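You operate a simulated robot arm through the tools that you are given. There is no shell and no other tool. Be economical: measure what you need, move in short steps, check, and stop when the job is done.

You run a simulated robot arm. Do the job below in one go: nothing can be reset, and whatever is moved stays where it is left.

JOB
Take the cardboard tube from the bench top and put it on the under 200 m shelf. Then put two of the tea bottles from the top of the black table on the shelf of the red table. Then open the left bench drawer. Do these in the order given. Set down upright: cardboard tube, tea bottle.

It is judged by the outcome, as a careful person would: the job done as asked, and still so three seconds after it is handed in. It fails if anything else is knocked over, pushed out of place, dropped, spilled or broken.

ROBOT AND FRAMES
A 6-joint arm with a two-finger parallel gripper on a trunk, on a base that drives. Base frame: it is fixed to the floor where the robot stands at the start and does not move with it; the origin is under the middle of the robot, x ahead of it, y to its left, z up. Readings come in m, rad, newtons and seconds.
Its first joint turns from -2.897 to 2.897 rad. Places, roughly: left bench drawer [2.2, -0.2, 0.7]; shelf of the red table [0.7, 4.8, 0.3]; tea bottle [-1, 3.75, 0.75]; under 200 m shelf [2, -2.8, 1]. Payload 3.43 kg.
The TCP is the grasp point between the finger pads, 0.034 m short of the fingertips. In the tool frame z runs along the fingers and y along their closing line. The gripper opens to 0.128 m. The fingers are 0.024 m wide and 0.012 m thick; the gripper's body (0.048 by 0.13 m) begins 0.096 m behind the TCP.
Orientation is told as [roll, pitch, yaw] about the base's x, y, z axes, in that order, counted from this pose: with the fingers straight down and closing along the base's y, the tool's x points along the base's -x, its y along +y and its z along -z.

CONTROLS
- The arm moves only by the tool step_arm. Its argument "steps" is a list that holds one entry, the list of rows, each a list of 6 numbers: the shift along the base's x, y, z in units of 50 mm (1.0 is 50 mm), then the turn, a rotation vector about the base's x, y, z in units of 5 degrees (1.0 is 5 degrees). In form: [[[dx, dy, dz, wx, wy, wz], ...]]. A call has 1 to 8 rows; each row shifts and turns the commanded pose from where the row before left it. "jaw" is the opening, from 0 (shut) to 1 (fully open), set as the call begins (left out, the last holds). A call with a number of a shift or a turn outside -1 to 1 is refused whole. A row lasts 0.2 s, in which the tool goes at most 0.05 m and 0.15 rad; a call with a longer step from one row to the next is refused whole, and so is a gripper value outside its range. Where a pose cannot be reached the arm comes as near as it can. A force on the tool above 40 N (or 10 N above the force at the start of the call, whichever is more), or a blocked arm, ends the call early, and 0.2 s more pass. Each finger travels about 0.153 m/s and halts on what it meets, pressing with about 24 N; the grip force reading is that of the motor and also rises with nothing between the fingers. The clock runs only during rows and for 0.2 s after the last one: add rows that do not move to give the fingers time. The reply holds the time, the measured pose of the TCP, the force on the tool along the base axes, the opening and the grip force, in the units named above and with some noise, with the torque about the TCP (base axes, N m) and any sound that the robot's microphone picked up.
- Cameras (640 x 400 px; columns grow to the right, rows downward): "scene" is now at [0.1702, 0.2064, 1.2184]; the picture's right is [-0.14, -0.99, 0.00], its down [-0.38, 0.05, -0.93] and it looks along [0.92, -0.13, -0.38] (base axes); focal length 260 px, centre (320, 200). "wrist" rides on the gripper at [0.076, -0.011, -0.16] in the tool frame; the picture's right is [0.15, 0.99, 0.00], its down [-0.88, 0.13, -0.46] and it looks along [-0.45, 0.07, 0.89] (tool axes); focal length 234 px, centre (320, 200). There is no depth. A picture from a camera that has moved, and an enlarged one, comes with that camera's place and axes in the base frame and with its lens.
- get_image(camera): a new picture of that camera. The clock stands still meanwhile.
- base_move(legs): drives the robot by 1 to 6 legs, each [ahead, left, turn to the left] in m, m and rad, along the robot's own axes; the way and the turn of a leg run together, so that a leg with both is an arc; at most 1.5 m and 3.142 rad a leg. The arm and the cameras ride along, it lands a little off, and it stops where it bumps. It gives what a move gives.
- turn_head(pan, tilt): turns the head with the scene camera to pan (to the left, within 2.496 rad either way) and tilt (down, from -0.506 to 1.204), counted from straight ahead of the robot. It gives what a move gives.
- enlarge(camera, box): a new picture of the part [left, top, right, bottom] of that camera's present view, enlarged. The clock stands still meanwhile.
- close_job(): hands the job in; it is judged then, once.

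Work in short steps. Places have to be worked out from the pictures, the camera data and where the tool is seen: move nearer, look again, correct. Check each grasp and each placing, and mend what went wrong. You have 165 turns and 120 pictures in all, those below and enlarged ones among them. Open the gripper and draw the arm clear of the work before you hand the job in, unless the task says otherwise.

The tools are called after "Call:" as a command line: name --argument value ..., lists and objects as JSON in quotes. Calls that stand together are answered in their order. step_arm: Moves the arm, as the interface text tells. Its arguments: {"type":"object","properties":{"steps":{"type":"array"},"jaw":{"type":"number"}},"required":["steps"]} The other tools are called the same way: base_move (legs) drives the base; turn_head (pan, tilt) turns the head that bears the scene camera; get_image (camera) takes a picture; enlarge (camera, box) takes an enlarged picture of a part of a camera's view; close_job () hands the job in.

At the start:

```text
time_s: 0.0
ee_pos: [0.787, -0.0396, 1.0973]
ee_rot: [0.002, -0.001, -0.001]
ft_force: [0.9, -0.4, -0.6]
ft_torque: [-0.01, 0.04, 0.0]
width: 0.1283
grasp_force: 0.0
robot x, y, heading: [-0.0027, 0.0012, 0.001]
head pan, tilt: [-0.145, 0.389]
```

scene: 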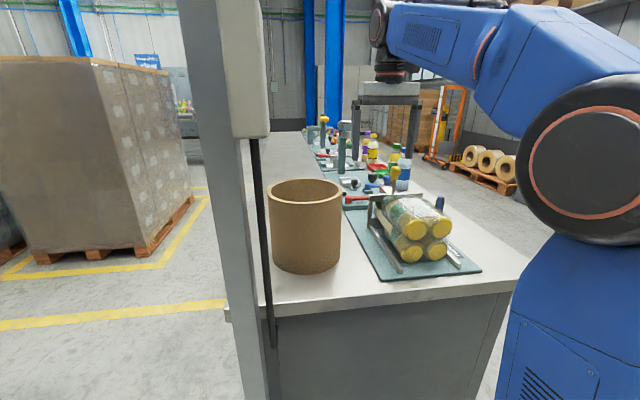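
wrist: 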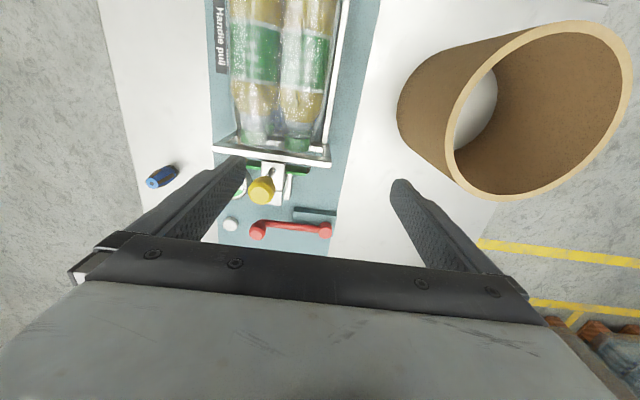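

The tube stands on the bench near (0.83, 0.16). It is about 0.2 m wide, so it has to be gripped by the wall. First I look toward the shelf.

Call:
turn_head --pan -0.95 --tilt 0.1

Call:
get_image --camera "scene"

```text
time_s: 1.1
ee_pos: [0.7873, -0.0408, 1.0973]
ee_rot: [0.0, 0.0, 0.0]
ft_force: [0.0, 0.0, 0.5]
ft_torque: [-0.01, 0.02, 0.0]
width: 0.128
grasp_force: 0.1
robot x, y, heading: [-0.003, -0.0023, -0.005]
head pan, tilt: [-0.949, 0.099]
```

```text
117 pictures are left
camera scene: at [0.1321, 0.145, 1.2453], right [-0.81, -0.58, 0.0], down [-0.06, 0.08, -0.99], along [0.58, -0.81, -0.1], focal length 260 px, centre (320, 200)
```

scene: 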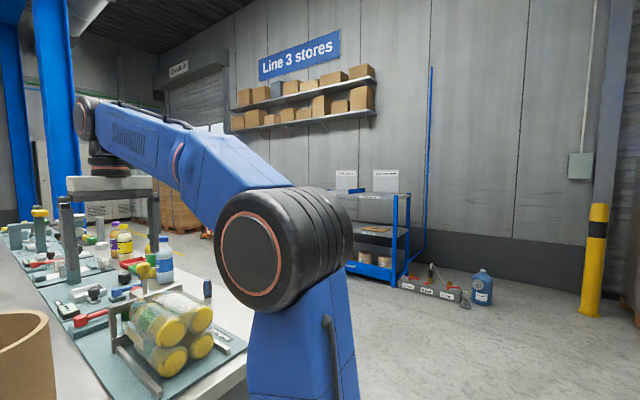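

The blue shelf rack stands by the far wall, with labels on top. I enlarge it.

Call:
enlarge --camera "scene" --box '[320, 150, 500, 310]'

```text
2.50 times, centred on (410, 230) of scene
camera zoom: at [0.1321, 0.145, 1.2453], right [-0.81, -0.58, 0.0], down [-0.06, 0.08, -0.99], along [0.58, -0.81, -0.1], focal length 651 px, centre (95, 125)
```

zoom: 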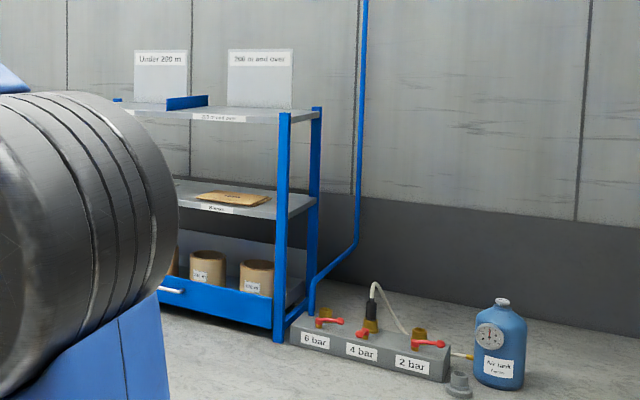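

Comparing the two pictures, the bench top here works out nearer z≈0.86 than 0.78, with the tube centre at about (0.71, 0.17). I look again at the tube with the head turned left, before moving over its right wall.

Call:
step_arm --steps '[[[0, 0, 0.6, 0, 0, 0], [-0.4, 0.8, 0, 0, 0, 0], [-0.4, 0.8, 0, 0, 0, 0], [-0.4, 0.8, 0, 0, 0, 0]]]' --jaw 0.7

Call:
turn_head --pan 0.0 --tilt 0.6

Call:
get_image --camera "scene"

Call:
get_image --camera "wrist"

```text
time_s: 2.1
ee_pos: [0.7245, 0.0807, 1.1298]
ee_rot: [0.0, -0.001, -0.002]
ft_force: [0.0, 1.0, -0.3]
ft_torque: [0.04, 0.01, 0.03]
width: 0.0896
grasp_force: 0.1
robot x, y, heading: [-0.0007, -0.0034, 0.003]
head pan, tilt: [-0.949, 0.099]
```

```text
time_s: 3.4
ee_pos: [0.7272, 0.0808, 1.1294]
ee_rot: [0.0, 0.0, 0.001]
ft_force: [0.0, -0.7, 0.7]
ft_torque: [-0.02, 0.01, 0.0]
width: 0.0896
grasp_force: 0.0
robot x, y, heading: [0.003, 0.0035, 0.002]
head pan, tilt: [0.0, 0.6]
```

```text
115 pictures are left
camera scene: at [0.1668, 0.2197, 1.1992], right [0.0, -1.0, 0.0], down [-0.56, 0.0, -0.83], along [0.83, 0.0, -0.56], focal length 260 px, centre (320, 200)
```

scene: 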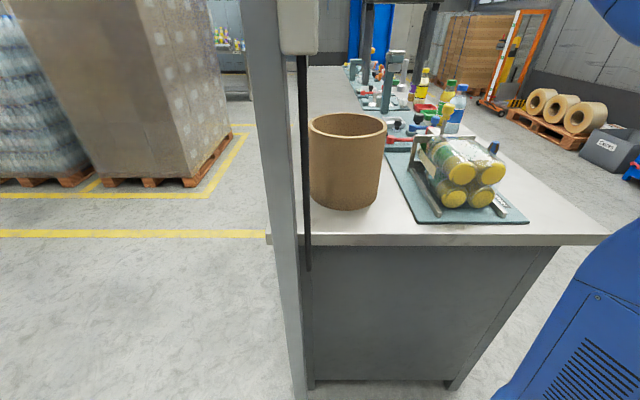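

```text
114 pictures are left
camera wrist: at [0.6524, 0.0699, 1.2902], right [-0.15, 0.99, 0.0], down [0.88, 0.13, 0.46], along [0.45, 0.07, -0.89], focal length 234 px, centre (320, 200)
```

wrist: 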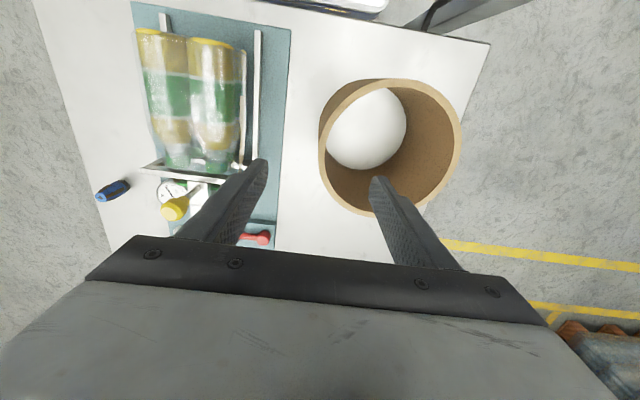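

Solving both views together gives the rim at z≈1.02, the tube about 0.16 wide centred near (0.712, 0.162), and the right wall at y≈0.0855. I lower the open fingers around that wall.

Call:
step_arm --steps '[[[-0.25, 0.1, 0, 0, 0, 0], [0, 0, -0.8, 0, 0, 0], [0, 0, -0.8, 0, 0, 0]]]'

Call:
get_image --camera "wrist"

Call:
get_image --camera "scene"

```text
time_s: 4.2
ee_pos: [0.7152, 0.0848, 1.0486]
ee_rot: [-0.001, 0.001, 0.002]
ft_force: [0.3, -0.7, 0.6]
ft_torque: [0.01, -0.02, -0.02]
width: 0.0895
grasp_force: 0.0
robot x, y, heading: [0.0029, 0.0017, -0.004]
head pan, tilt: [0.0, 0.6]
```

```text
113 pictures are left
camera wrist: at [0.6407, 0.0749, 1.2085], right [-0.15, 0.99, 0.0], down [0.88, 0.13, 0.46], along [0.45, 0.07, -0.89], focal length 234 px, centre (320, 200)
```

wrist: 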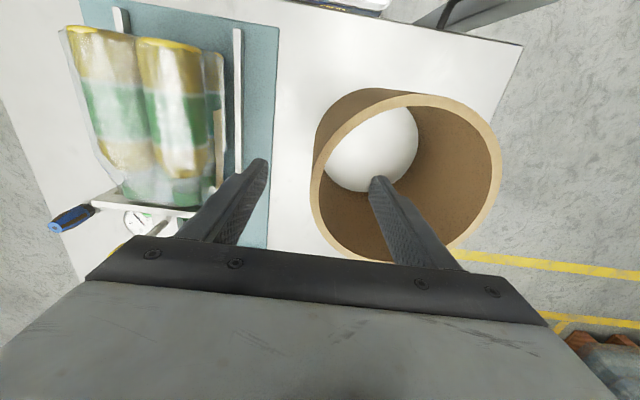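

```text
112 pictures are left
camera scene: at [0.1668, 0.2198, 1.1992], right [0.0, -1.0, 0.0], down [-0.56, 0.0, -0.83], along [0.83, 0.0, -0.56], focal length 260 px, centre (320, 200)
```

scene: 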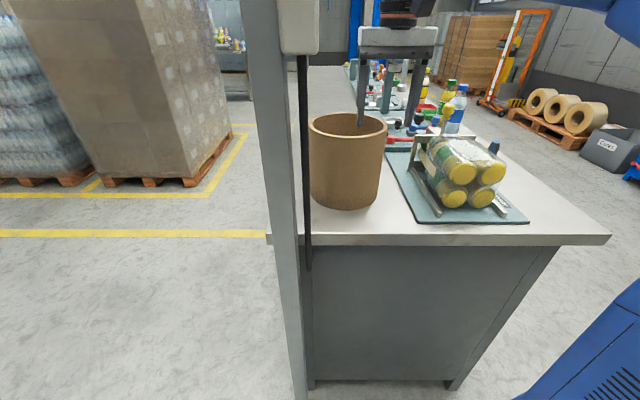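

The left finger is already inside and the wall lies midway between the fingers, with the rim at about z 1.008. I lower 0.07 m and close.

Call:
step_arm --steps '[[[-0.1, 0, -0.7, 0, 0, 0], [0, 0, -0.7, 0, 0, 0]]]'

Call:
step_arm --steps '[[[0, 0, 0, 0, 0, 0], [0, 0, 0, 0, 0, 0], [0, 0, 0, 0, 0, 0]]]' --jaw 0

Call:
get_image --camera "scene"

```text
time_s: 4.8
ee_pos: [0.709, 0.0869, 0.9787]
ee_rot: [0.0, 0.0, -0.001]
ft_force: [0.3, -0.6, 0.3]
ft_torque: [-0.01, -0.02, -0.01]
width: 0.0894
grasp_force: 0.2
robot x, y, heading: [-0.0031, 0.0006, 0.003]
head pan, tilt: [0.0, 0.6]
```

```text
time_s: 5.6
ee_pos: [0.7098, 0.0874, 0.9789]
ee_rot: [0.0, -0.001, -0.001]
ft_force: [0.3, -0.3, 0.8]
ft_torque: [-0.23, -0.08, 0.01]
width: 0.0073
grasp_force: 24.0
robot x, y, heading: [0.0028, -0.0038, -0.002]
head pan, tilt: [0.0, 0.6]
```

```text
111 pictures are left
camera scene: at [0.1668, 0.2198, 1.1991], right [0.0, -1.0, 0.0], down [-0.57, 0.0, -0.82], along [0.82, 0.0, -0.57], focal length 260 px, centre (320, 200)
```

scene: 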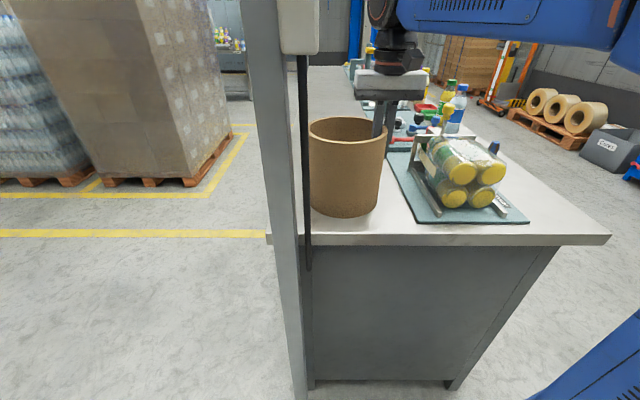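

The wall is held at 7 mm width. I lift 0.15 m and check.

Call:
step_arm --steps '[[[0, 0, 0.5, 0, 0, 0], [0, 0, 0.8, 0, 0, 0], [0, 0, 0.8, 0, 0, 0], [0, 0, 0.8, 0, 0, 0]]]'

Call:
get_image --camera "scene"

```text
time_s: 6.6
ee_pos: [0.7099, 0.0851, 1.1223]
ee_rot: [0.0, -0.001, 0.001]
ft_force: [0.8, 0.1, -3.3]
ft_torque: [-0.25, -0.03, 0.0]
width: 0.0072
grasp_force: 23.9
robot x, y, heading: [-0.0016, 0.0026, 0.001]
head pan, tilt: [0.0, 0.6]
```

```text
110 pictures are left
camera scene: at [0.167, 0.2198, 1.1991], right [0.0, -1.0, 0.0], down [-0.57, 0.0, -0.82], along [0.82, 0.0, -0.57], focal length 260 px, centre (320, 200)
```

scene: 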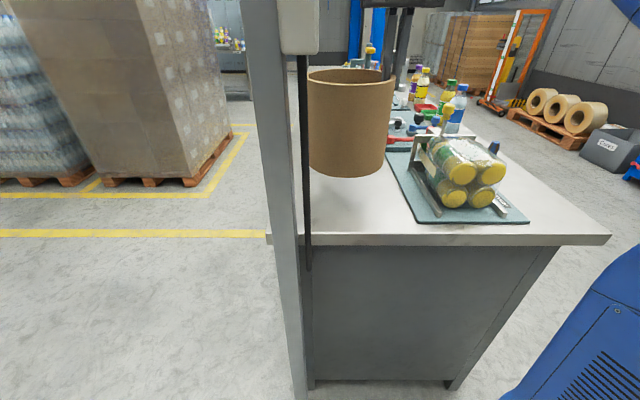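

The tube is securely held. I back off from the bench and turn right to face the stores wall, then look.

Call:
base_move --legs '[[-0.6, 0, 0], [0, 0, -1.571]]'

Call:
turn_head --pan 0.6 --tilt 0.3

Call:
get_image --camera "scene"

```text
time_s: 13.7
ee_pos: [-0.5052, -0.7099, 1.1218]
ee_rot: [0.0, 0.001, -1.577]
ft_force: [-0.2, 0.4, -2.2]
ft_torque: [-0.03, 0.21, 0.0]
width: 0.0073
grasp_force: 24.4
robot x, y, heading: [-0.5884, -0.0049, -1.578]
head pan, tilt: [0.0, 0.6]
```

```text
time_s: 14.7
ee_pos: [-0.5042, -0.71, 1.1232]
ee_rot: [0.0, -0.001, -1.577]
ft_force: [0.6, 0.0, -2.4]
ft_torque: [-0.06, 0.22, -0.01]
width: 0.0071
grasp_force: 24.4
robot x, y, heading: [-0.5845, -0.0005, -1.579]
head pan, tilt: [0.6, 0.3]
```

```text
109 pictures are left
camera scene: at [-0.3166, -0.1583, 1.2266], right [-0.83, -0.56, 0.0], down [-0.17, 0.25, -0.96], along [0.53, -0.79, -0.3], focal length 260 px, centre (320, 200)
```

scene: 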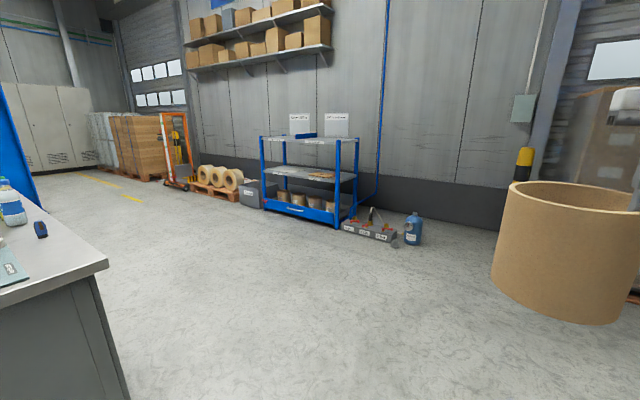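

The floor to the blue rack is clear. I drive ahead 1.3 m, then strafe left 2.4 m to stand in front of its left part.

Call:
base_move --legs '[[1.3, 0, 0], [0, 1.3, 0], [0, 1.1, 0]]'

Call:
turn_head --pan 0.0 --tilt 0.3

Call:
get_image --camera "scene"

```text
time_s: 32.5
ee_pos: [1.8344, -2.0699, 1.1229]
ee_rot: [-0.001, 0.001, -1.617]
ft_force: [-0.6, -1.0, -2.1]
ft_torque: [-0.06, 0.22, 0.01]
width: 0.0072
grasp_force: 24.0
robot x, y, heading: [1.7818, -1.3551, -1.621]
head pan, tilt: [0.6, 0.3]
```

```text
time_s: 33.5
ee_pos: [1.8327, -2.0694, 1.122]
ee_rot: [0.001, 0.0, -1.618]
ft_force: [-0.5, -0.7, -3.7]
ft_torque: [-0.02, 0.25, 0.02]
width: 0.007
grasp_force: 24.2
robot x, y, heading: [1.7819, -1.3572, -1.622]
head pan, tilt: [0.0, 0.3]
```

```text
108 pictures are left
camera scene: at [1.9914, -1.5403, 1.2266], right [-1.0, 0.05, 0.0], down [0.01, 0.3, -0.96], along [-0.04, -0.95, -0.3], focal length 260 px, centre (320, 200)
```

scene: 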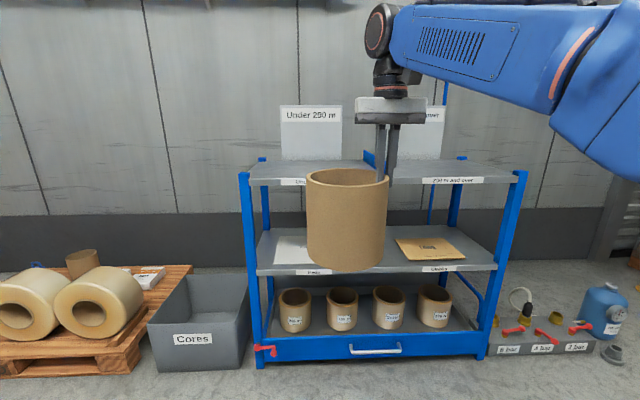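

The top shelf's left half is marked "Under 200 m": front edge y≈-2.43, depth to about -2.95, x from about 1.74 to 2.22. I raise the tube 0.15 m, then drive ahead 0.4 m and slightly left, correcting the heading.

Call:
step_arm --steps '[[[0, 0, 0.8, 0, 0, 0], [0, 0, 0.8, 0, 0, 0], [0, 0, 0.8, 0, 0, 0], [0, 0, 0.6, 0, 0, 0]]]'

Call:
base_move --legs '[[0, 0.09, 0.05], [0.38, 0, 0]]'

Call:
get_image --camera "scene"

```text
time_s: 34.5
ee_pos: [1.8332, -2.0696, 1.1708]
ee_rot: [0.003, -0.004, -1.617]
ft_force: [0.0, 0.0, -2.2]
ft_torque: [-0.04, 0.25, 0.01]
width: 0.0072
grasp_force: 24.2
out of reach, approached as far as the arm can: row 2, 3, 4
robot x, y, heading: [1.78, -1.3541, -1.619]
head pan, tilt: [0.0, 0.3]
```

```text
time_s: 37.6
ee_pos: [1.9605, -2.455, 1.1719]
ee_rot: [0.0, -0.007, -1.565]
ft_force: [-0.9, 0.3, -2.4]
ft_torque: [-0.05, 0.26, 0.0]
width: 0.007
grasp_force: 24.1
robot x, y, heading: [1.871, -1.7466, -1.563]
head pan, tilt: [0.0, 0.3]
```

```text
107 pictures are left
camera scene: at [2.0916, -1.9172, 1.2266], right [-1.0, -0.01, 0.0], down [0.0, 0.3, -0.96], along [0.01, -0.96, -0.3], focal length 260 px, centre (320, 200)
```

scene: 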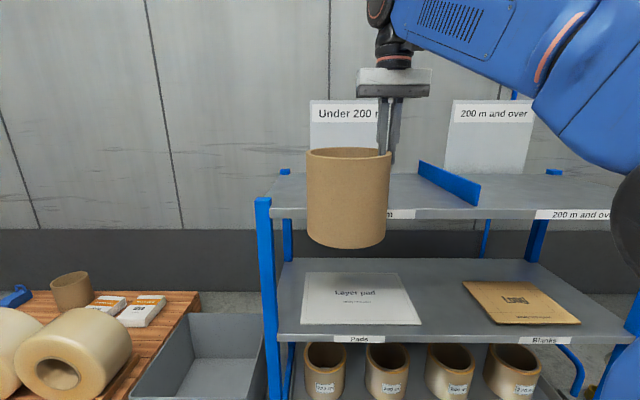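

Tube bottom is only about z 0.98 now, about the same as the shelf surface at 0.97, and it is just in front of the edge (y≈-2.55). I pull the arm in 0.1 m and then try to go higher.

Call:
step_arm --steps '[[[0, 0.9, 0, 0, 0, 0], [0, 0.9, 0, 0, 0, 0], [0, 0.2, 0.8, 0, 0, 0], [0, 0, 0.8, 0, 0, 0]]]'

```text
time_s: 38.6
ee_pos: [1.9622, -2.3656, 1.1733]
ee_rot: [0.002, -0.007, -1.564]
ft_force: [0.2, 0.4, -2.7]
ft_torque: [-0.06, 0.25, 0.01]
width: 0.0072
grasp_force: 24.3
out of reach, approached as far as the arm can: row 3, 4
robot x, y, heading: [1.8746, -1.7455, -1.565]
head pan, tilt: [0.0, 0.3]
```

Height seems capped at about 1.173. I look with both cameras to judge clearance to the shelf surface.

Call:
get_image --camera "wrist"

Call:
enlarge --camera "scene" --box '[230, 80, 550, 280]'

```text
106 pictures are left
camera wrist: at [1.9514, -2.2869, 1.3326], right [0.99, 0.15, 0.0], down [0.13, -0.88, 0.46], along [0.07, -0.46, -0.89], focal length 234 px, centre (320, 200)
```

wrist: 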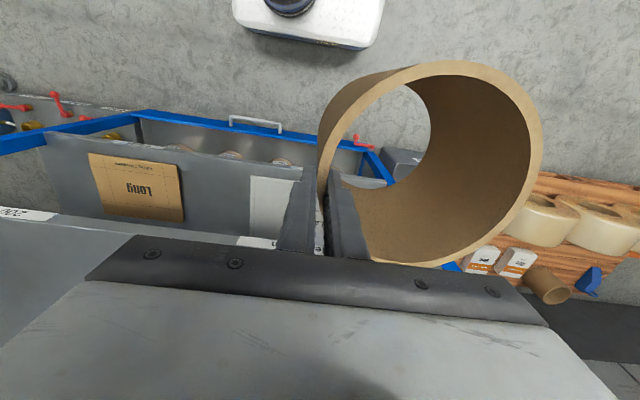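

```text
2.00 times, centred on (390, 180) of scene
camera zoom: at [2.0916, -1.9173, 1.2266], right [-1.0, -0.01, 0.0], down [0.0, 0.3, -0.96], along [0.01, -0.96, -0.3], focal length 521 px, centre (180, 240)
```

zoom: 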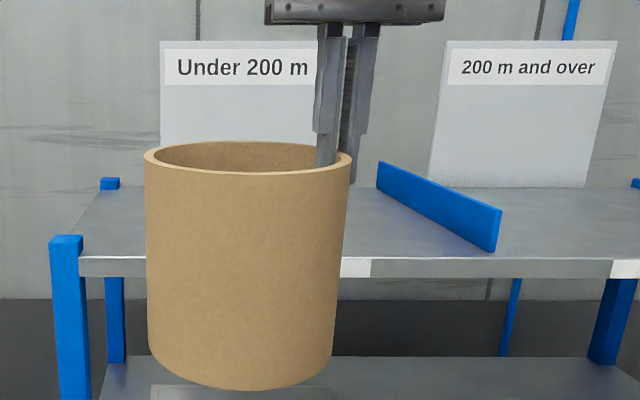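

The shelf works out at z≈0.995 with its edge at y≈-2.575, and the tube bottom is only about 1.0. I pull in further and test whether a shorter reach lets the arm go higher.

Call:
step_arm --steps '[[[0, 0.9, 0, 0, 0, 0], [0, 0.9, 0, 0, 0, 0], [0, 0.9, 0, 0, 0, 0], [0, 0, 0.8, 0, 0, 0]]]'

```text
time_s: 39.6
ee_pos: [1.9664, -2.2356, 1.1568]
ee_rot: [0.005, -0.009, -1.566]
ft_force: [0.6, -0.1, -2.3]
ft_torque: [0.01, 0.23, 0.0]
width: 0.0075
grasp_force: 24.0
out of reach, approached as far as the arm can: row 1, 2, 3, 4
robot x, y, heading: [1.87, -1.744, -1.564]
head pan, tilt: [0.0, 0.3]
```

The limit falls at short reach, so I back the base off 0.35 m and test height at a long reach.

Call:
base_move --legs '[[-0.4, 0, 0]]'

Call:
step_arm --steps '[[[0, -0.9, 0, 0, 0, 0], [0, -0.9, 0, 0, 0, 0], [0, -0.9, 0, 0, 0, 0], [0, -0.9, 0, 0, 0, 0], [0, -0.9, 0, 0, 0, 0], [0, -0.9, 0, 0, 0, 0], [0, -0.9, 0, 0, 0, 0], [0, -0.9, 0.8, 0, 0, 0]]]'

```text
time_s: 42.1
ee_pos: [1.9618, -1.8364, 1.1571]
ee_rot: [0.006, -0.008, -1.567]
ft_force: [-0.5, -1.4, -2.6]
ft_torque: [-0.03, 0.24, 0.01]
width: 0.0073
grasp_force: 24.2
robot x, y, heading: [1.872, -1.3445, -1.569]
head pan, tilt: [0.0, 0.3]
```

```text
refused: row 8 steps farther than a row can; nothing moved
```

Call:
step_arm --steps '[[[0, -0.9, 0, 0, 0, 0], [0, -0.9, 0, 0, 0, 0], [0, -0.9, 0, 0, 0, 0], [0, -0.9, 0, 0, 0, 0], [0, -0.9, 0, 0, 0, 0], [0, -0.9, 0, 0, 0, 0], [0, -0.7, 0.6, 0, 0, 0], [0, -0.3, 0.8, 0, 0, 0]]]'

```text
time_s: 43.9
ee_pos: [1.96, -2.1397, 1.1655]
ee_rot: [0.006, -0.016, -1.569]
ft_force: [-0.5, 0.2, -3.0]
ft_torque: [-0.02, 0.23, 0.03]
width: 0.0072
grasp_force: 24.1
out of reach, approached as far as the arm can: row 7, 8
robot x, y, heading: [1.8728, -1.3454, -1.573]
head pan, tilt: [0.0, 0.3]
```

Tool-down height is limited to about 1.175 everywhere, so the tube must be gripped deeper to clear the shelf. I go back to the bench, to set it on its old spot and regrip lower on the wall.

Call:
base_move --legs '[[0, -1.3, 0], [0, -1.2, 0], [1.35, 0, 0]]'

```text
time_s: 59.8
ee_pos: [-0.4919, -2.9987, 1.1599]
ee_rot: [0.002, -0.008, -1.566]
ft_force: [0.1, 1.4, -2.7]
ft_torque: [-0.03, 0.26, -0.02]
width: 0.0072
grasp_force: 23.9
robot x, y, heading: [-0.5868, -2.2032, -1.567]
head pan, tilt: [0.0, 0.3]
stopped in leg 3: the robot was blocked; the commanded pose is now the measured one
```

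I mistakenly drove ahead instead of back, and the robot was blocked. I look at what it met.

Call:
get_image --camera "scene"

Call:
get_image --camera "wrist"

```text
104 pictures are left
camera scene: at [-0.3643, -2.3761, 1.2266], right [-1.0, 0.0, 0.0], down [0.0, 0.3, -0.96], along [0.0, -0.96, -0.3], focal length 260 px, centre (320, 200)
```

scene: 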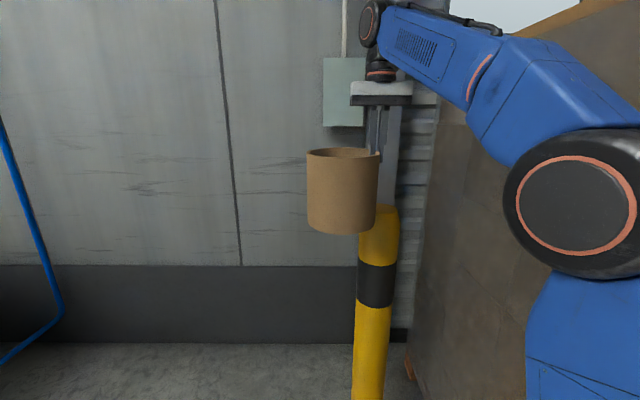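

```text
103 pictures are left
camera wrist: at [-0.5031, -2.9205, 1.32], right [0.99, 0.15, 0.0], down [0.13, -0.88, 0.46], along [0.07, -0.46, -0.89], focal length 234 px, centre (320, 200)
```

wrist: 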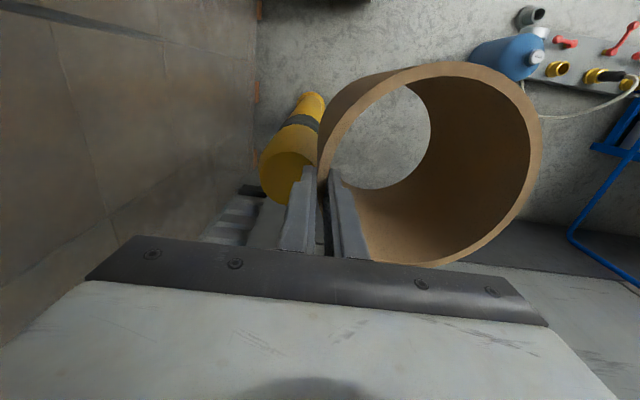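

The base met the bollard/pallet side, and tube and surroundings look unharmed. I back straight away to y≈0, then turn to face the bench.

Call:
base_move --legs '[[-1.1, 0, 0], [-1.1, 0, 0], [0, 0, 1.57]]'

Call:
turn_head --pan -0.1 --tilt 0.5

Call:
get_image --camera "scene"

```text
time_s: 74.6
ee_pos: [0.2121, 0.0986, 1.1596]
ee_rot: [0.004, -0.009, -0.002]
ft_force: [0.1, 0.0, -2.9]
ft_torque: [-0.24, 0.01, 0.0]
width: 0.007
grasp_force: 24.9
robot x, y, heading: [-0.586, 0.013, -0.005]
head pan, tilt: [0.0, 0.3]
```

```text
time_s: 75.3
ee_pos: [0.212, 0.0989, 1.1604]
ee_rot: [0.002, -0.008, -0.003]
ft_force: [0.3, 0.1, -2.8]
ft_torque: [-0.26, -0.03, 0.04]
width: 0.007
grasp_force: 24.3
robot x, y, heading: [-0.5835, 0.0145, -0.001]
head pan, tilt: [-0.099, 0.499]
```

```text
102 pictures are left
camera scene: at [-0.4149, 0.2237, 1.2083], right [-0.1, -0.99, 0.0], down [-0.48, 0.05, -0.88], along [0.87, -0.09, -0.48], focal length 260 px, centre (320, 200)
```

scene: 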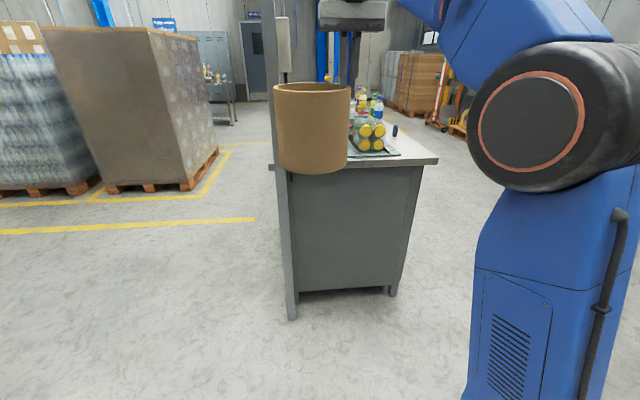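

I drive forward about 0.5 m to bring the tube back over its old spot.

Call:
base_move --legs '[[0.498, -0.013, 0]]'

Call:
step_arm --steps '[[[0, 0, -0.8, 0, 0, 0], [0, 0, -0.8, 0, 0, 0], [0, 0, -0.8, 0, 0, 0]]]'

Call:
get_image --camera "scene"

```text
time_s: 78.3
ee_pos: [0.7142, 0.0773, 1.1604]
ee_rot: [0.004, -0.009, -0.012]
ft_force: [-1.0, 0.6, -3.4]
ft_torque: [-0.24, 0.0, 0.0]
width: 0.0073
grasp_force: 24.2
robot x, y, heading: [-0.0798, 0.0001, -0.004]
head pan, tilt: [-0.099, 0.499]
```

```text
time_s: 79.1
ee_pos: [0.7135, 0.0761, 1.0394]
ee_rot: [0.004, -0.009, -0.011]
ft_force: [0.5, -0.5, -3.1]
ft_torque: [-0.23, -0.06, -0.01]
width: 0.0073
grasp_force: 23.9
robot x, y, heading: [-0.081, -0.0017, -0.006]
head pan, tilt: [-0.099, 0.499]
```

```text
101 pictures are left
camera scene: at [0.0895, 0.2069, 1.2082], right [-0.11, -0.99, 0.0], down [-0.48, 0.05, -0.88], along [0.87, -0.1, -0.48], focal length 260 px, centre (320, 200)
```

scene: 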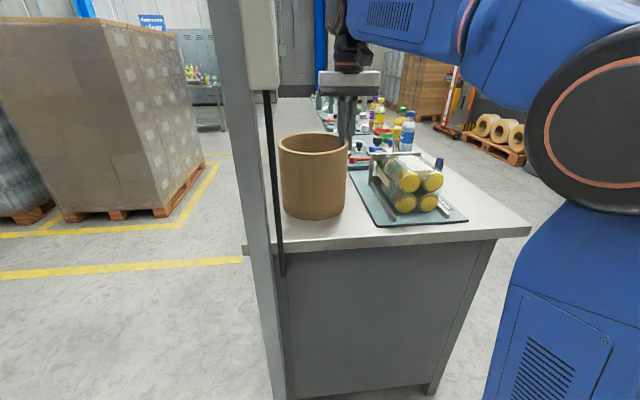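

The tube hovers above its old spot. I shift 8 mm left, level it, and lower to contact at about TCP z 0.98.

Call:
step_arm --steps '[[[0, 0.18, -0.5, 0, 0.1, 0.1], [0, 0, -0.6, 0, 0, 0], [0, 0, -0.1, 0, 0, 0]]]'

Call:
get_image --camera "scene"

```text
time_s: 79.9
ee_pos: [0.7133, 0.0879, 0.98]
ee_rot: [0.003, -0.001, -0.003]
ft_force: [-3.8, -2.2, 17.5]
ft_torque: [-0.4, 0.46, 0.0]
width: 0.0073
grasp_force: 24.3
robot x, y, heading: [-0.0804, 0.0003, -0.006]
head pan, tilt: [-0.099, 0.499]
```

```text
100 pictures are left
camera scene: at [0.0887, 0.2068, 1.2084], right [-0.11, -0.99, 0.0], down [-0.48, 0.05, -0.88], along [0.87, -0.1, -0.48], focal length 260 px, centre (320, 200)
```

scene: 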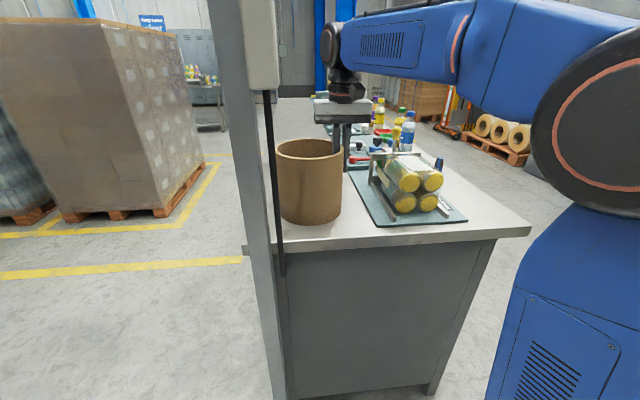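

Contact felt. I open part way, lower 0.055 m deeper around the wall and close again.

Call:
step_arm --steps '[[[0, 0, 0, 0, 0, 0], [0, 0, 0, 0, 0, 0]]]' --jaw 0.35

Call:
step_arm --steps '[[[0, 0, -0.6, 0, 0, 0], [0, 0, -0.55, 0, 0, 0]]]'

Call:
get_image --camera "wrist"

```text
time_s: 80.5
ee_pos: [0.7136, 0.0877, 0.9792]
ee_rot: [0.003, -0.001, 0.0]
ft_force: [-0.5, -0.2, -0.7]
ft_torque: [0.0, -0.01, 0.01]
width: 0.0449
grasp_force: 0.1
robot x, y, heading: [-0.0802, 0.0011, -0.008]
head pan, tilt: [-0.099, 0.499]
```

```text
time_s: 81.1
ee_pos: [0.7142, 0.0862, 0.9241]
ee_rot: [0.004, -0.007, 0.0]
ft_force: [10.9, -1.9, 36.5]
ft_torque: [0.18, 1.38, -0.02]
width: 0.0446
grasp_force: 0.1
robot x, y, heading: [-0.0802, -0.0014, -0.01]
head pan, tilt: [-0.099, 0.499]
```

```text
99 pictures are left
camera wrist: at [0.6394, 0.0758, 1.0836], right [-0.14, 0.99, 0.0], down [0.88, 0.13, 0.46], along [0.46, 0.07, -0.89], focal length 234 px, centre (320, 200)
```

wrist: 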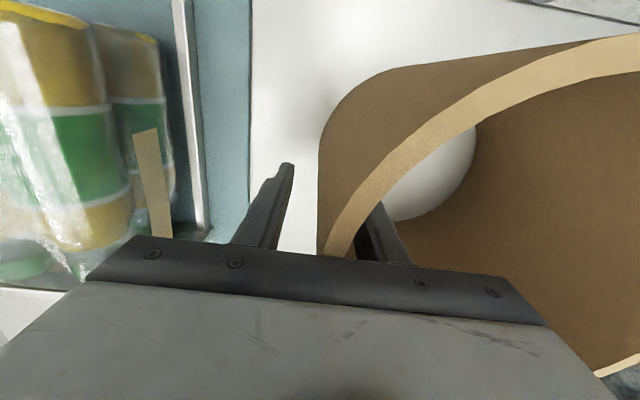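

The gripper body has touched the rim, so the rim is at about 1.02 on the bench: the tube must have slipped down in the fingers during the first lift. I rise 1 cm, close, and lift gently this time.

Call:
step_arm --steps '[[[0, 0, 0.25, 0, 0.1, 0], [0, 0, 0, 0, 0, 0]]]'

Call:
step_arm --steps '[[[0, 0, 0, 0, 0, 0], [0, 0, 0, 0, 0, 0], [0, 0, 0, 0, 0, 0]]]' --jaw 0

Call:
get_image --camera "scene"

Call:
step_arm --steps '[[[0, 0, 0.1, 0, 0, 0], [0, 0, 0.2, 0, 0, 0], [0, 0, 0.2, 0, 0, 0], [0, 0, 0.2, 0, 0, 0], [0, 0, 0.2, 0, 0, 0], [0, 0, 0.1, 0, 0, 0]]]'

Call:
get_image --camera "scene"

```text
time_s: 81.7
ee_pos: [0.7132, 0.086, 0.9345]
ee_rot: [0.003, 0.008, -0.002]
ft_force: [-1.0, 0.3, 0.6]
ft_torque: [0.02, -0.01, 0.01]
width: 0.045
grasp_force: 0.1
robot x, y, heading: [-0.0856, -0.0041, -0.013]
head pan, tilt: [-0.099, 0.499]
```

```text
time_s: 82.5
ee_pos: [0.7142, 0.0872, 0.9352]
ee_rot: [0.003, 0.008, -0.001]
ft_force: [-0.2, 0.4, -1.2]
ft_torque: [-0.25, -0.04, 0.01]
width: 0.0076
grasp_force: 23.6
robot x, y, heading: [-0.0829, -0.0039, -0.01]
head pan, tilt: [-0.099, 0.499]
```

```text
98 pictures are left
camera scene: at [0.0895, 0.2069, 1.2082], right [-0.11, -0.99, 0.0], down [-0.48, 0.05, -0.88], along [0.87, -0.1, -0.48], focal length 260 px, centre (320, 200)
```

scene: 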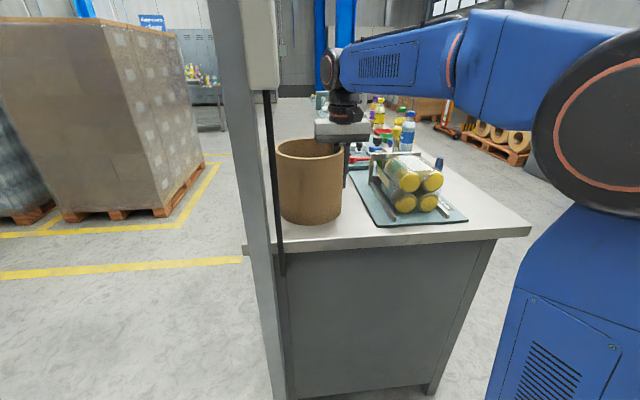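

```text
time_s: 83.9
ee_pos: [0.7141, 0.0871, 0.9859]
ee_rot: [0.003, 0.009, -0.002]
ft_force: [0.3, -0.6, -2.8]
ft_torque: [-0.24, -0.03, 0.02]
width: 0.0075
grasp_force: 23.9
robot x, y, heading: [-0.0824, -0.0006, -0.007]
head pan, tilt: [-0.099, 0.499]
```

```text
97 pictures are left
camera scene: at [0.0895, 0.2069, 1.2082], right [-0.11, -0.99, 0.0], down [-0.48, 0.05, -0.88], along [0.87, -0.1, -0.48], focal length 260 px, centre (320, 200)
```

scene: 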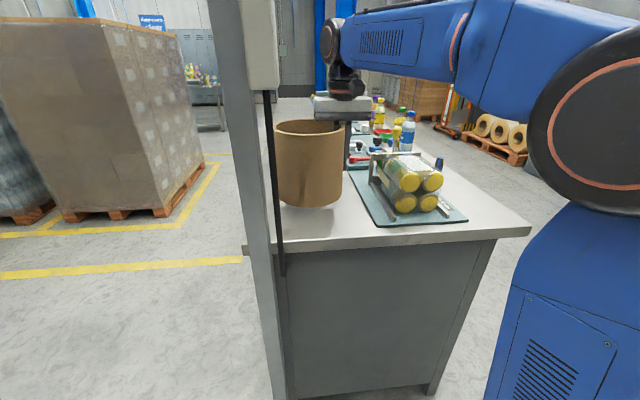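

The grip is now deep and the tube rises with the gripper without slipping. I lift slowly to z≈1.1 and drive back the known route to the rack.

Call:
step_arm --steps '[[[0, 0, 0.2, 0, -0.1, 0], [0, 0, 0.4, 0, 0, 0], [0, 0, 0.4, 0, 0, 0], [0, 0, 0.4, 0, 0, 0], [0, 0, 0.4, 0, 0, 0], [0, 0, 0.4, 0, 0, 0], [0, 0, 0.2, 0, 0, 0]]]'

Call:
base_move --legs '[[-0.5, 0, 0], [0, 0, -1.561], [1.3, 0, 0], [0, 1.3, 0], [0, 1.15, 0]]'

Call:
turn_head --pan 0.0 --tilt 0.3

Call:
get_image --camera "scene"

```text
time_s: 85.5
ee_pos: [0.7143, 0.0872, 1.106]
ee_rot: [0.005, 0.0, -0.001]
ft_force: [-0.4, -0.3, -2.3]
ft_torque: [-0.27, -0.03, -0.01]
width: 0.0076
grasp_force: 24.0
robot x, y, heading: [-0.0798, -0.0032, -0.008]
head pan, tilt: [-0.099, 0.499]
```

```text
time_s: 109.8
ee_pos: [1.9301, -2.127, 1.1057]
ee_rot: [0.002, -0.001, -1.586]
ft_force: [-0.5, 0.8, -3.1]
ft_torque: [-0.04, 0.25, 0.05]
width: 0.0077
grasp_force: 24.0
robot x, y, heading: [1.8469, -1.3333, -1.594]
head pan, tilt: [-0.099, 0.499]
```

```text
time_s: 110.6
ee_pos: [1.9296, -2.1262, 1.1062]
ee_rot: [0.003, -0.001, -1.586]
ft_force: [0.8, -0.1, -3.2]
ft_torque: [-0.03, 0.22, 0.02]
width: 0.0075
grasp_force: 24.7
robot x, y, heading: [1.8486, -1.3315, -1.592]
head pan, tilt: [0.0, 0.3]
```

```text
96 pictures are left
camera scene: at [2.0642, -1.5085, 1.2266], right [-1.0, 0.02, 0.0], down [0.01, 0.3, -0.95], along [-0.02, -0.95, -0.3], focal length 260 px, centre (320, 200)
```

scene: 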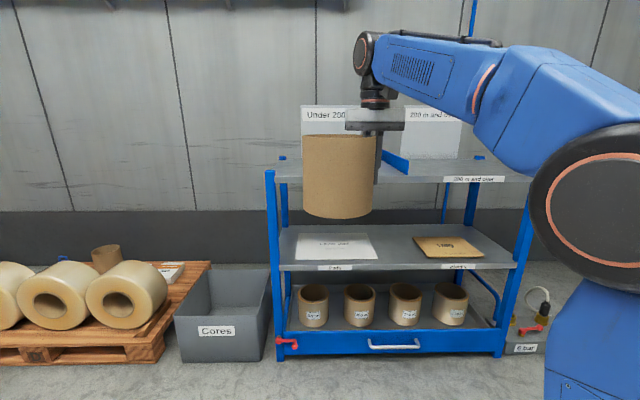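

Tube is upright and held. I raise slowly toward the limit, then drive 0.5 m ahead so it comes over the shelf.

Call:
step_arm --steps '[[[0, 0, 0.3, 0, 0, 0], [0, 0, 0.4, 0, 0, 0], [0, 0, 0.3, 0, 0, 0], [0, 0, 0.1, 0, 0, 0]]]'

Call:
base_move --legs '[[0.25, 0, 0.02]]'

Call:
get_image --camera "scene"

```text
time_s: 111.6
ee_pos: [1.9305, -2.1266, 1.1587]
ee_rot: [0.005, -0.005, -1.586]
ft_force: [0.5, -0.2, -3.3]
ft_torque: [-0.02, 0.25, 0.01]
width: 0.0075
grasp_force: 23.5
robot x, y, heading: [1.8487, -1.3313, -1.59]
head pan, tilt: [0.0, 0.3]
```

```text
time_s: 113.4
ee_pos: [1.9394, -2.3808, 1.1585]
ee_rot: [0.005, -0.005, -1.569]
ft_force: [-0.1, 0.0, -3.0]
ft_torque: [-0.03, 0.24, 0.01]
width: 0.0078
grasp_force: 24.9
robot x, y, heading: [1.845, -1.5887, -1.578]
head pan, tilt: [0.0, 0.3]
```

```text
95 pictures are left
camera scene: at [2.0633, -1.7608, 1.2266], right [-1.0, 0.01, 0.0], down [0.0, 0.3, -0.96], along [-0.01, -0.96, -0.3], focal length 260 px, centre (320, 200)
```

scene: 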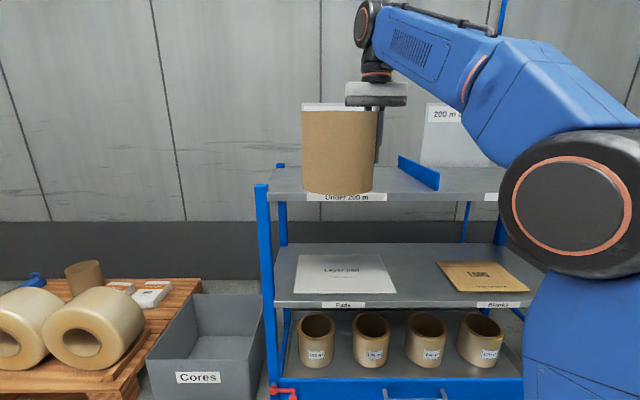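

The tube bottom is about z 1.07, roughly 8 cm above the shelf. I drive ahead 0.31 m.

Call:
base_move --legs '[[0.31, 0, 0]]'

Call:
step_arm --steps '[[[0, 0, -0.4, 0, 0, 0], [0, 0, -0.4, 0, 0, 0]]]'

Call:
get_image --camera "scene"

```text
time_s: 115.5
ee_pos: [1.9353, -2.6928, 1.1587]
ee_rot: [0.006, -0.006, -1.572]
ft_force: [0.1, 0.2, -3.3]
ft_torque: [-0.01, 0.23, -0.01]
width: 0.0076
grasp_force: 23.9
robot x, y, heading: [1.8464, -1.8959, -1.582]
head pan, tilt: [0.0, 0.3]
```

```text
time_s: 116.1
ee_pos: [1.934, -2.6943, 1.121]
ee_rot: [0.005, -0.007, -1.572]
ft_force: [-1.0, 1.0, -3.7]
ft_torque: [-0.03, 0.23, -0.02]
width: 0.0076
grasp_force: 23.8
robot x, y, heading: [1.8418, -1.8971, -1.581]
head pan, tilt: [0.0, 0.3]
```

```text
94 pictures are left
camera scene: at [2.0602, -2.0734, 1.2266], right [-1.0, 0.01, 0.0], down [0.0, 0.3, -0.96], along [-0.01, -0.96, -0.3], focal length 260 px, centre (320, 200)
```

scene: 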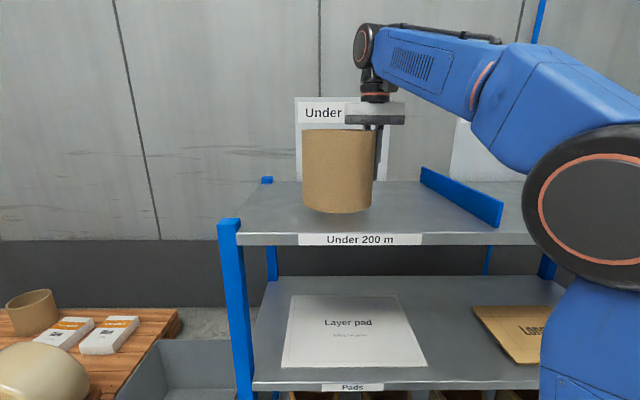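

The tube is above the "Under 200 m" area with about 3 cm to go. I lower in small steps until contact.

Call:
step_arm --steps '[[[0, 0, -0.3, 0, 0, 0], [0, 0, -0.15, 0, 0, 0]]]'

Call:
step_arm --steps '[[[0, 0, -0.1, 0, 0, 0], [0, 0, 0, 0, 0, 0]]]'

```text
time_s: 116.7
ee_pos: [1.9323, -2.6928, 1.0962]
ee_rot: [0.006, -0.007, -1.574]
ft_force: [-0.6, 0.2, -1.9]
ft_torque: [-0.05, 0.22, -0.01]
width: 0.0077
grasp_force: 23.8
robot x, y, heading: [1.8417, -1.8987, -1.578]
head pan, tilt: [0.0, 0.3]
```

```text
time_s: 117.3
ee_pos: [1.9327, -2.6935, 1.0911]
ee_rot: [0.005, -0.004, -1.572]
ft_force: [-0.5, 0.0, -2.0]
ft_torque: [-0.02, 0.25, 0.02]
width: 0.0076
grasp_force: 24.4
robot x, y, heading: [1.8458, -1.8979, -1.58]
head pan, tilt: [0.0, 0.3]
```

Call:
enlarge --camera "scene" --box '[240, 100, 480, 250]'

Call:
step_arm --steps '[[[0, 0, -0.1, 0, 0, 0], [0, 0, 0, 0, 0, 0]]]'

Call:
step_arm --steps '[[[0, 0, -0.1, 0, 0, 0], [0, 0, 0, 0, 0, 0]]]'

```text
2.67 times, centred on (360, 175) of scene
camera zoom: at [2.0602, -2.0734, 1.2266], right [-1.0, 0.01, 0.0], down [0.0, 0.3, -0.96], along [-0.01, -0.96, -0.3], focal length 694 px, centre (213, 267)
```

zoom: 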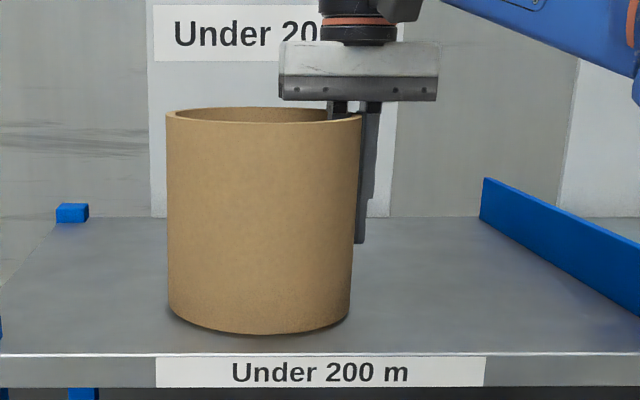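

```text
time_s: 117.9
ee_pos: [1.9339, -2.693, 1.0851]
ee_rot: [0.005, -0.005, -1.573]
ft_force: [-0.6, 0.0, -2.7]
ft_torque: [-0.03, 0.23, 0.01]
width: 0.0078
grasp_force: 23.7
robot x, y, heading: [1.8486, -1.897, -1.579]
head pan, tilt: [0.0, 0.3]
```

```text
time_s: 118.5
ee_pos: [1.9338, -2.692, 1.0812]
ee_rot: [0.005, -0.005, -1.572]
ft_force: [-0.5, -2.5, 20.7]
ft_torque: [0.09, 0.34, 0.03]
width: 0.0079
grasp_force: 23.3
robot x, y, heading: [1.8406, -1.8989, -1.581]
head pan, tilt: [0.0, 0.3]
```

Contact felt (20 N upward). I open modestly and withdraw upward.

Call:
step_arm --steps '[[[0, 0, 0, 0, 0, 0], [0, 0, 0, 0, 0, 0], [0, 0, 0.4, 0, 0, 0], [0, 0, 0.6, 0, 0, 0], [0, 0, 0.5, 0, 0, 0]]]' --jaw 0.35

Call:
get_image --camera "scene"

Call:
get_image --camera "wrist"

```text
time_s: 119.7
ee_pos: [1.9325, -2.6933, 1.1568]
ee_rot: [0.005, -0.005, -1.572]
ft_force: [-0.2, 0.1, 0.2]
ft_torque: [0.01, -0.02, 0.02]
width: 0.045
grasp_force: 0.1
robot x, y, heading: [1.8444, -1.8988, -1.585]
head pan, tilt: [0.0, 0.3]
```

```text
92 pictures are left
camera scene: at [2.0602, -2.0733, 1.2266], right [-1.0, 0.01, 0.0], down [0.0, 0.3, -0.96], along [-0.01, -0.96, -0.3], focal length 260 px, centre (320, 200)
```

scene: 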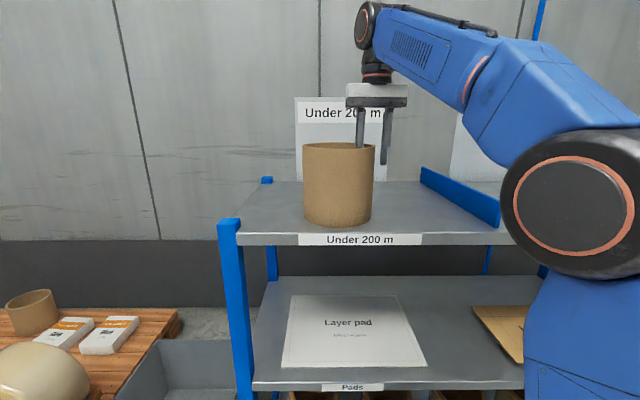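

```text
91 pictures are left
camera wrist: at [1.9227, -2.6162, 1.3164], right [0.99, 0.14, 0.0], down [0.13, -0.88, 0.46], along [0.07, -0.46, -0.89], focal length 234 px, centre (320, 200)
```

wrist: 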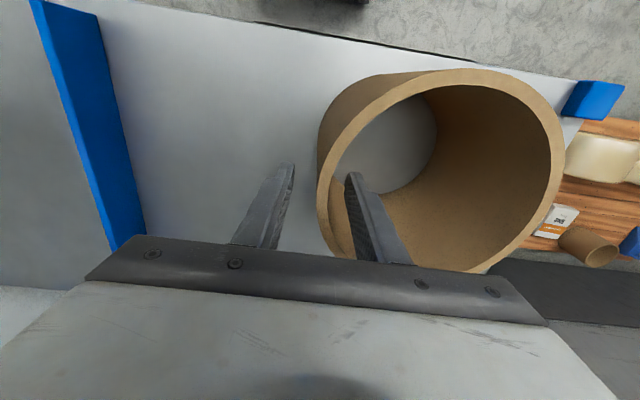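

The tube stands upright on the shelf, but the rim is at about 1.165 and the fingertips cannot rise straight above it. I tilt the fingers forward while rising, to gain height and lift the inner tip out.

Call:
step_arm --steps '[[[0, 0, 0.1, -1, 0, 0], [0, 0, 0.1, -1, 0, 0], [0, 0, 0.2, -1, 0, 0], [0, 0, 0.2, -1, 0, 0]]]'

Call:
get_image --camera "scene"

```text
time_s: 120.7
ee_pos: [1.934, -2.694, 1.1846]
ee_rot: [0.005, -0.352, -1.573]
ft_force: [0.4, -0.1, 0.2]
ft_torque: [0.03, 0.02, -0.03]
width: 0.045
grasp_force: 0.1
robot x, y, heading: [1.8434, -1.8958, -1.581]
head pan, tilt: [0.0, 0.3]
```

```text
90 pictures are left
camera scene: at [2.0603, -2.0736, 1.2266], right [-1.0, 0.01, 0.0], down [0.0, 0.3, -0.96], along [-0.01, -0.96, -0.3], focal length 260 px, centre (320, 200)
```

scene: 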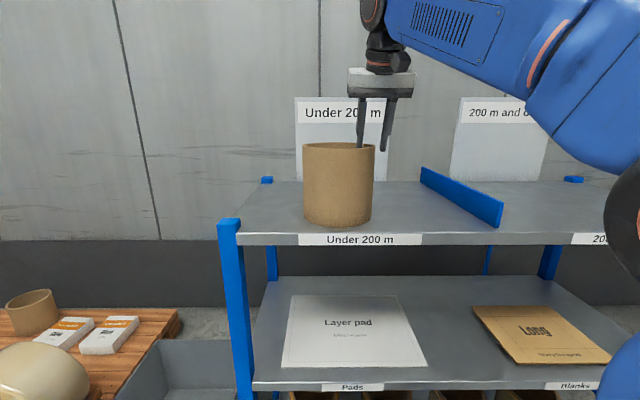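

The tilt works and it rises. I continue tilting and rising.

Call:
step_arm --steps '[[[0, 0, 0.3, -1, 0, 0], [0, 0, 0.3, -1, 0, 0], [0, 0, 0.3, -1, 0, 0], [0, 0, 0.3, -1, 0, 0]]]'

Call:
get_image --camera "scene"

```text
time_s: 121.7
ee_pos: [1.9339, -2.693, 1.2458]
ee_rot: [0.009, -0.703, -1.574]
ft_force: [-0.2, 0.1, -0.9]
ft_torque: [0.03, 0.0, 0.03]
width: 0.0449
grasp_force: 0.1
robot x, y, heading: [1.8419, -1.894, -1.579]
head pan, tilt: [0.0, 0.3]
```

```text
89 pictures are left
camera scene: at [2.0602, -2.0734, 1.2266], right [-1.0, 0.01, 0.0], down [0.0, 0.3, -0.96], along [-0.01, -0.96, -0.3], focal length 260 px, centre (320, 200)
```

scene: 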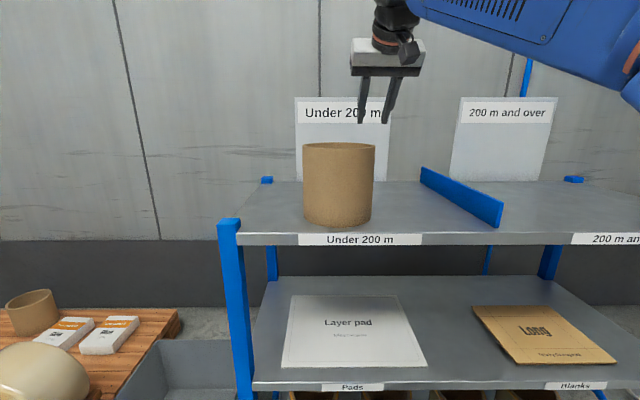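

The fingers are clear of the tube. I back away 0.7 m, strafe right to x≈-0.6, and drive back to y≈0.

Call:
base_move --legs '[[-0.6, 0, 0], [0, -1.25, 0], [0, -1.2, 0], [-1.45, 0, 0]]'

Call:
turn_head --pan 2.4 --tilt 0.25

Call:
get_image --camera "scene"

```text
time_s: 143.7
ee_pos: [-0.4523, -0.5159, 1.2462]
ee_rot: [0.006, -0.703, -1.634]
ft_force: [0.7, -0.5, 0.9]
ft_torque: [-0.04, 0.01, -0.04]
width: 0.0449
grasp_force: 0.1
robot x, y, heading: [-0.4952, 0.2833, -1.642]
head pan, tilt: [0.0, 0.3]
```

```text
time_s: 145.9
ee_pos: [-0.453, -0.5174, 1.2454]
ee_rot: [0.006, -0.704, -1.634]
ft_force: [0.4, -0.3, 1.6]
ft_torque: [0.0, 0.02, 0.0]
width: 0.0446
grasp_force: 0.1
robot x, y, heading: [-0.4954, 0.2808, -1.639]
head pan, tilt: [2.4, 0.25]
```

```text
88 pictures are left
camera scene: at [-0.2155, 0.2515, 1.2314], right [0.69, -0.73, 0.0], down [-0.18, -0.17, -0.97], along [0.7, 0.67, -0.25], focal length 260 px, centre (320, 200)
```

scene: 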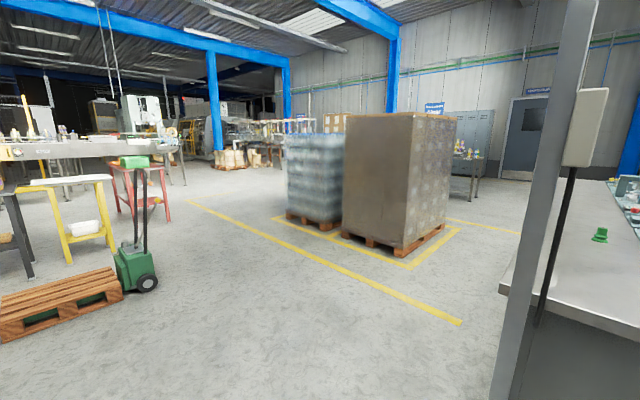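

The coloured tables are to the left. I turn around to face +y and look at them.

Call:
base_move --legs '[[0, 0, 3.14]]'

Call:
turn_head --pan 0.0 --tilt 0.25

Call:
get_image --camera "scene"

```text
time_s: 153.8
ee_pos: [-0.5922, 1.0786, 1.2451]
ee_rot: [0.009, -0.703, 1.577]
ft_force: [1.2, 0.2, 0.1]
ft_torque: [0.01, 0.04, 0.01]
width: 0.0446
grasp_force: 0.1
robot x, y, heading: [-0.4974, 0.28, 1.567]
head pan, tilt: [2.4, 0.25]
```

```text
time_s: 156.0
ee_pos: [-0.5916, 1.0773, 1.246]
ee_rot: [0.006, -0.705, 1.574]
ft_force: [0.8, -0.1, -0.3]
ft_torque: [0.01, 0.01, 0.0]
width: 0.0448
grasp_force: 0.1
robot x, y, heading: [-0.4937, 0.2843, 1.571]
head pan, tilt: [0.0, 0.25]
```

```text
87 pictures are left
camera scene: at [-0.7167, 0.4563, 1.2314], right [1.0, 0.0, 0.0], down [0.0, -0.25, -0.97], along [0.0, 0.97, -0.25], focal length 260 px, centre (320, 200)
```

scene: 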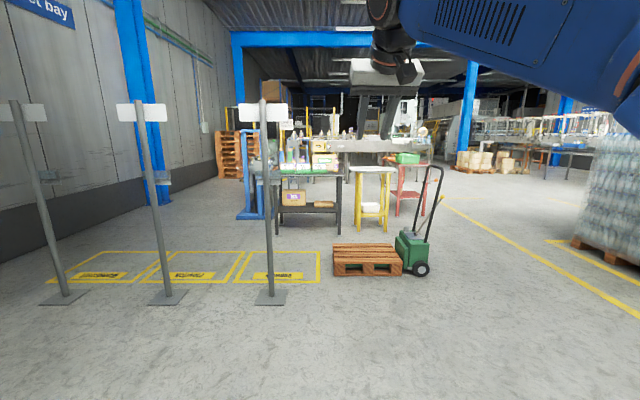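

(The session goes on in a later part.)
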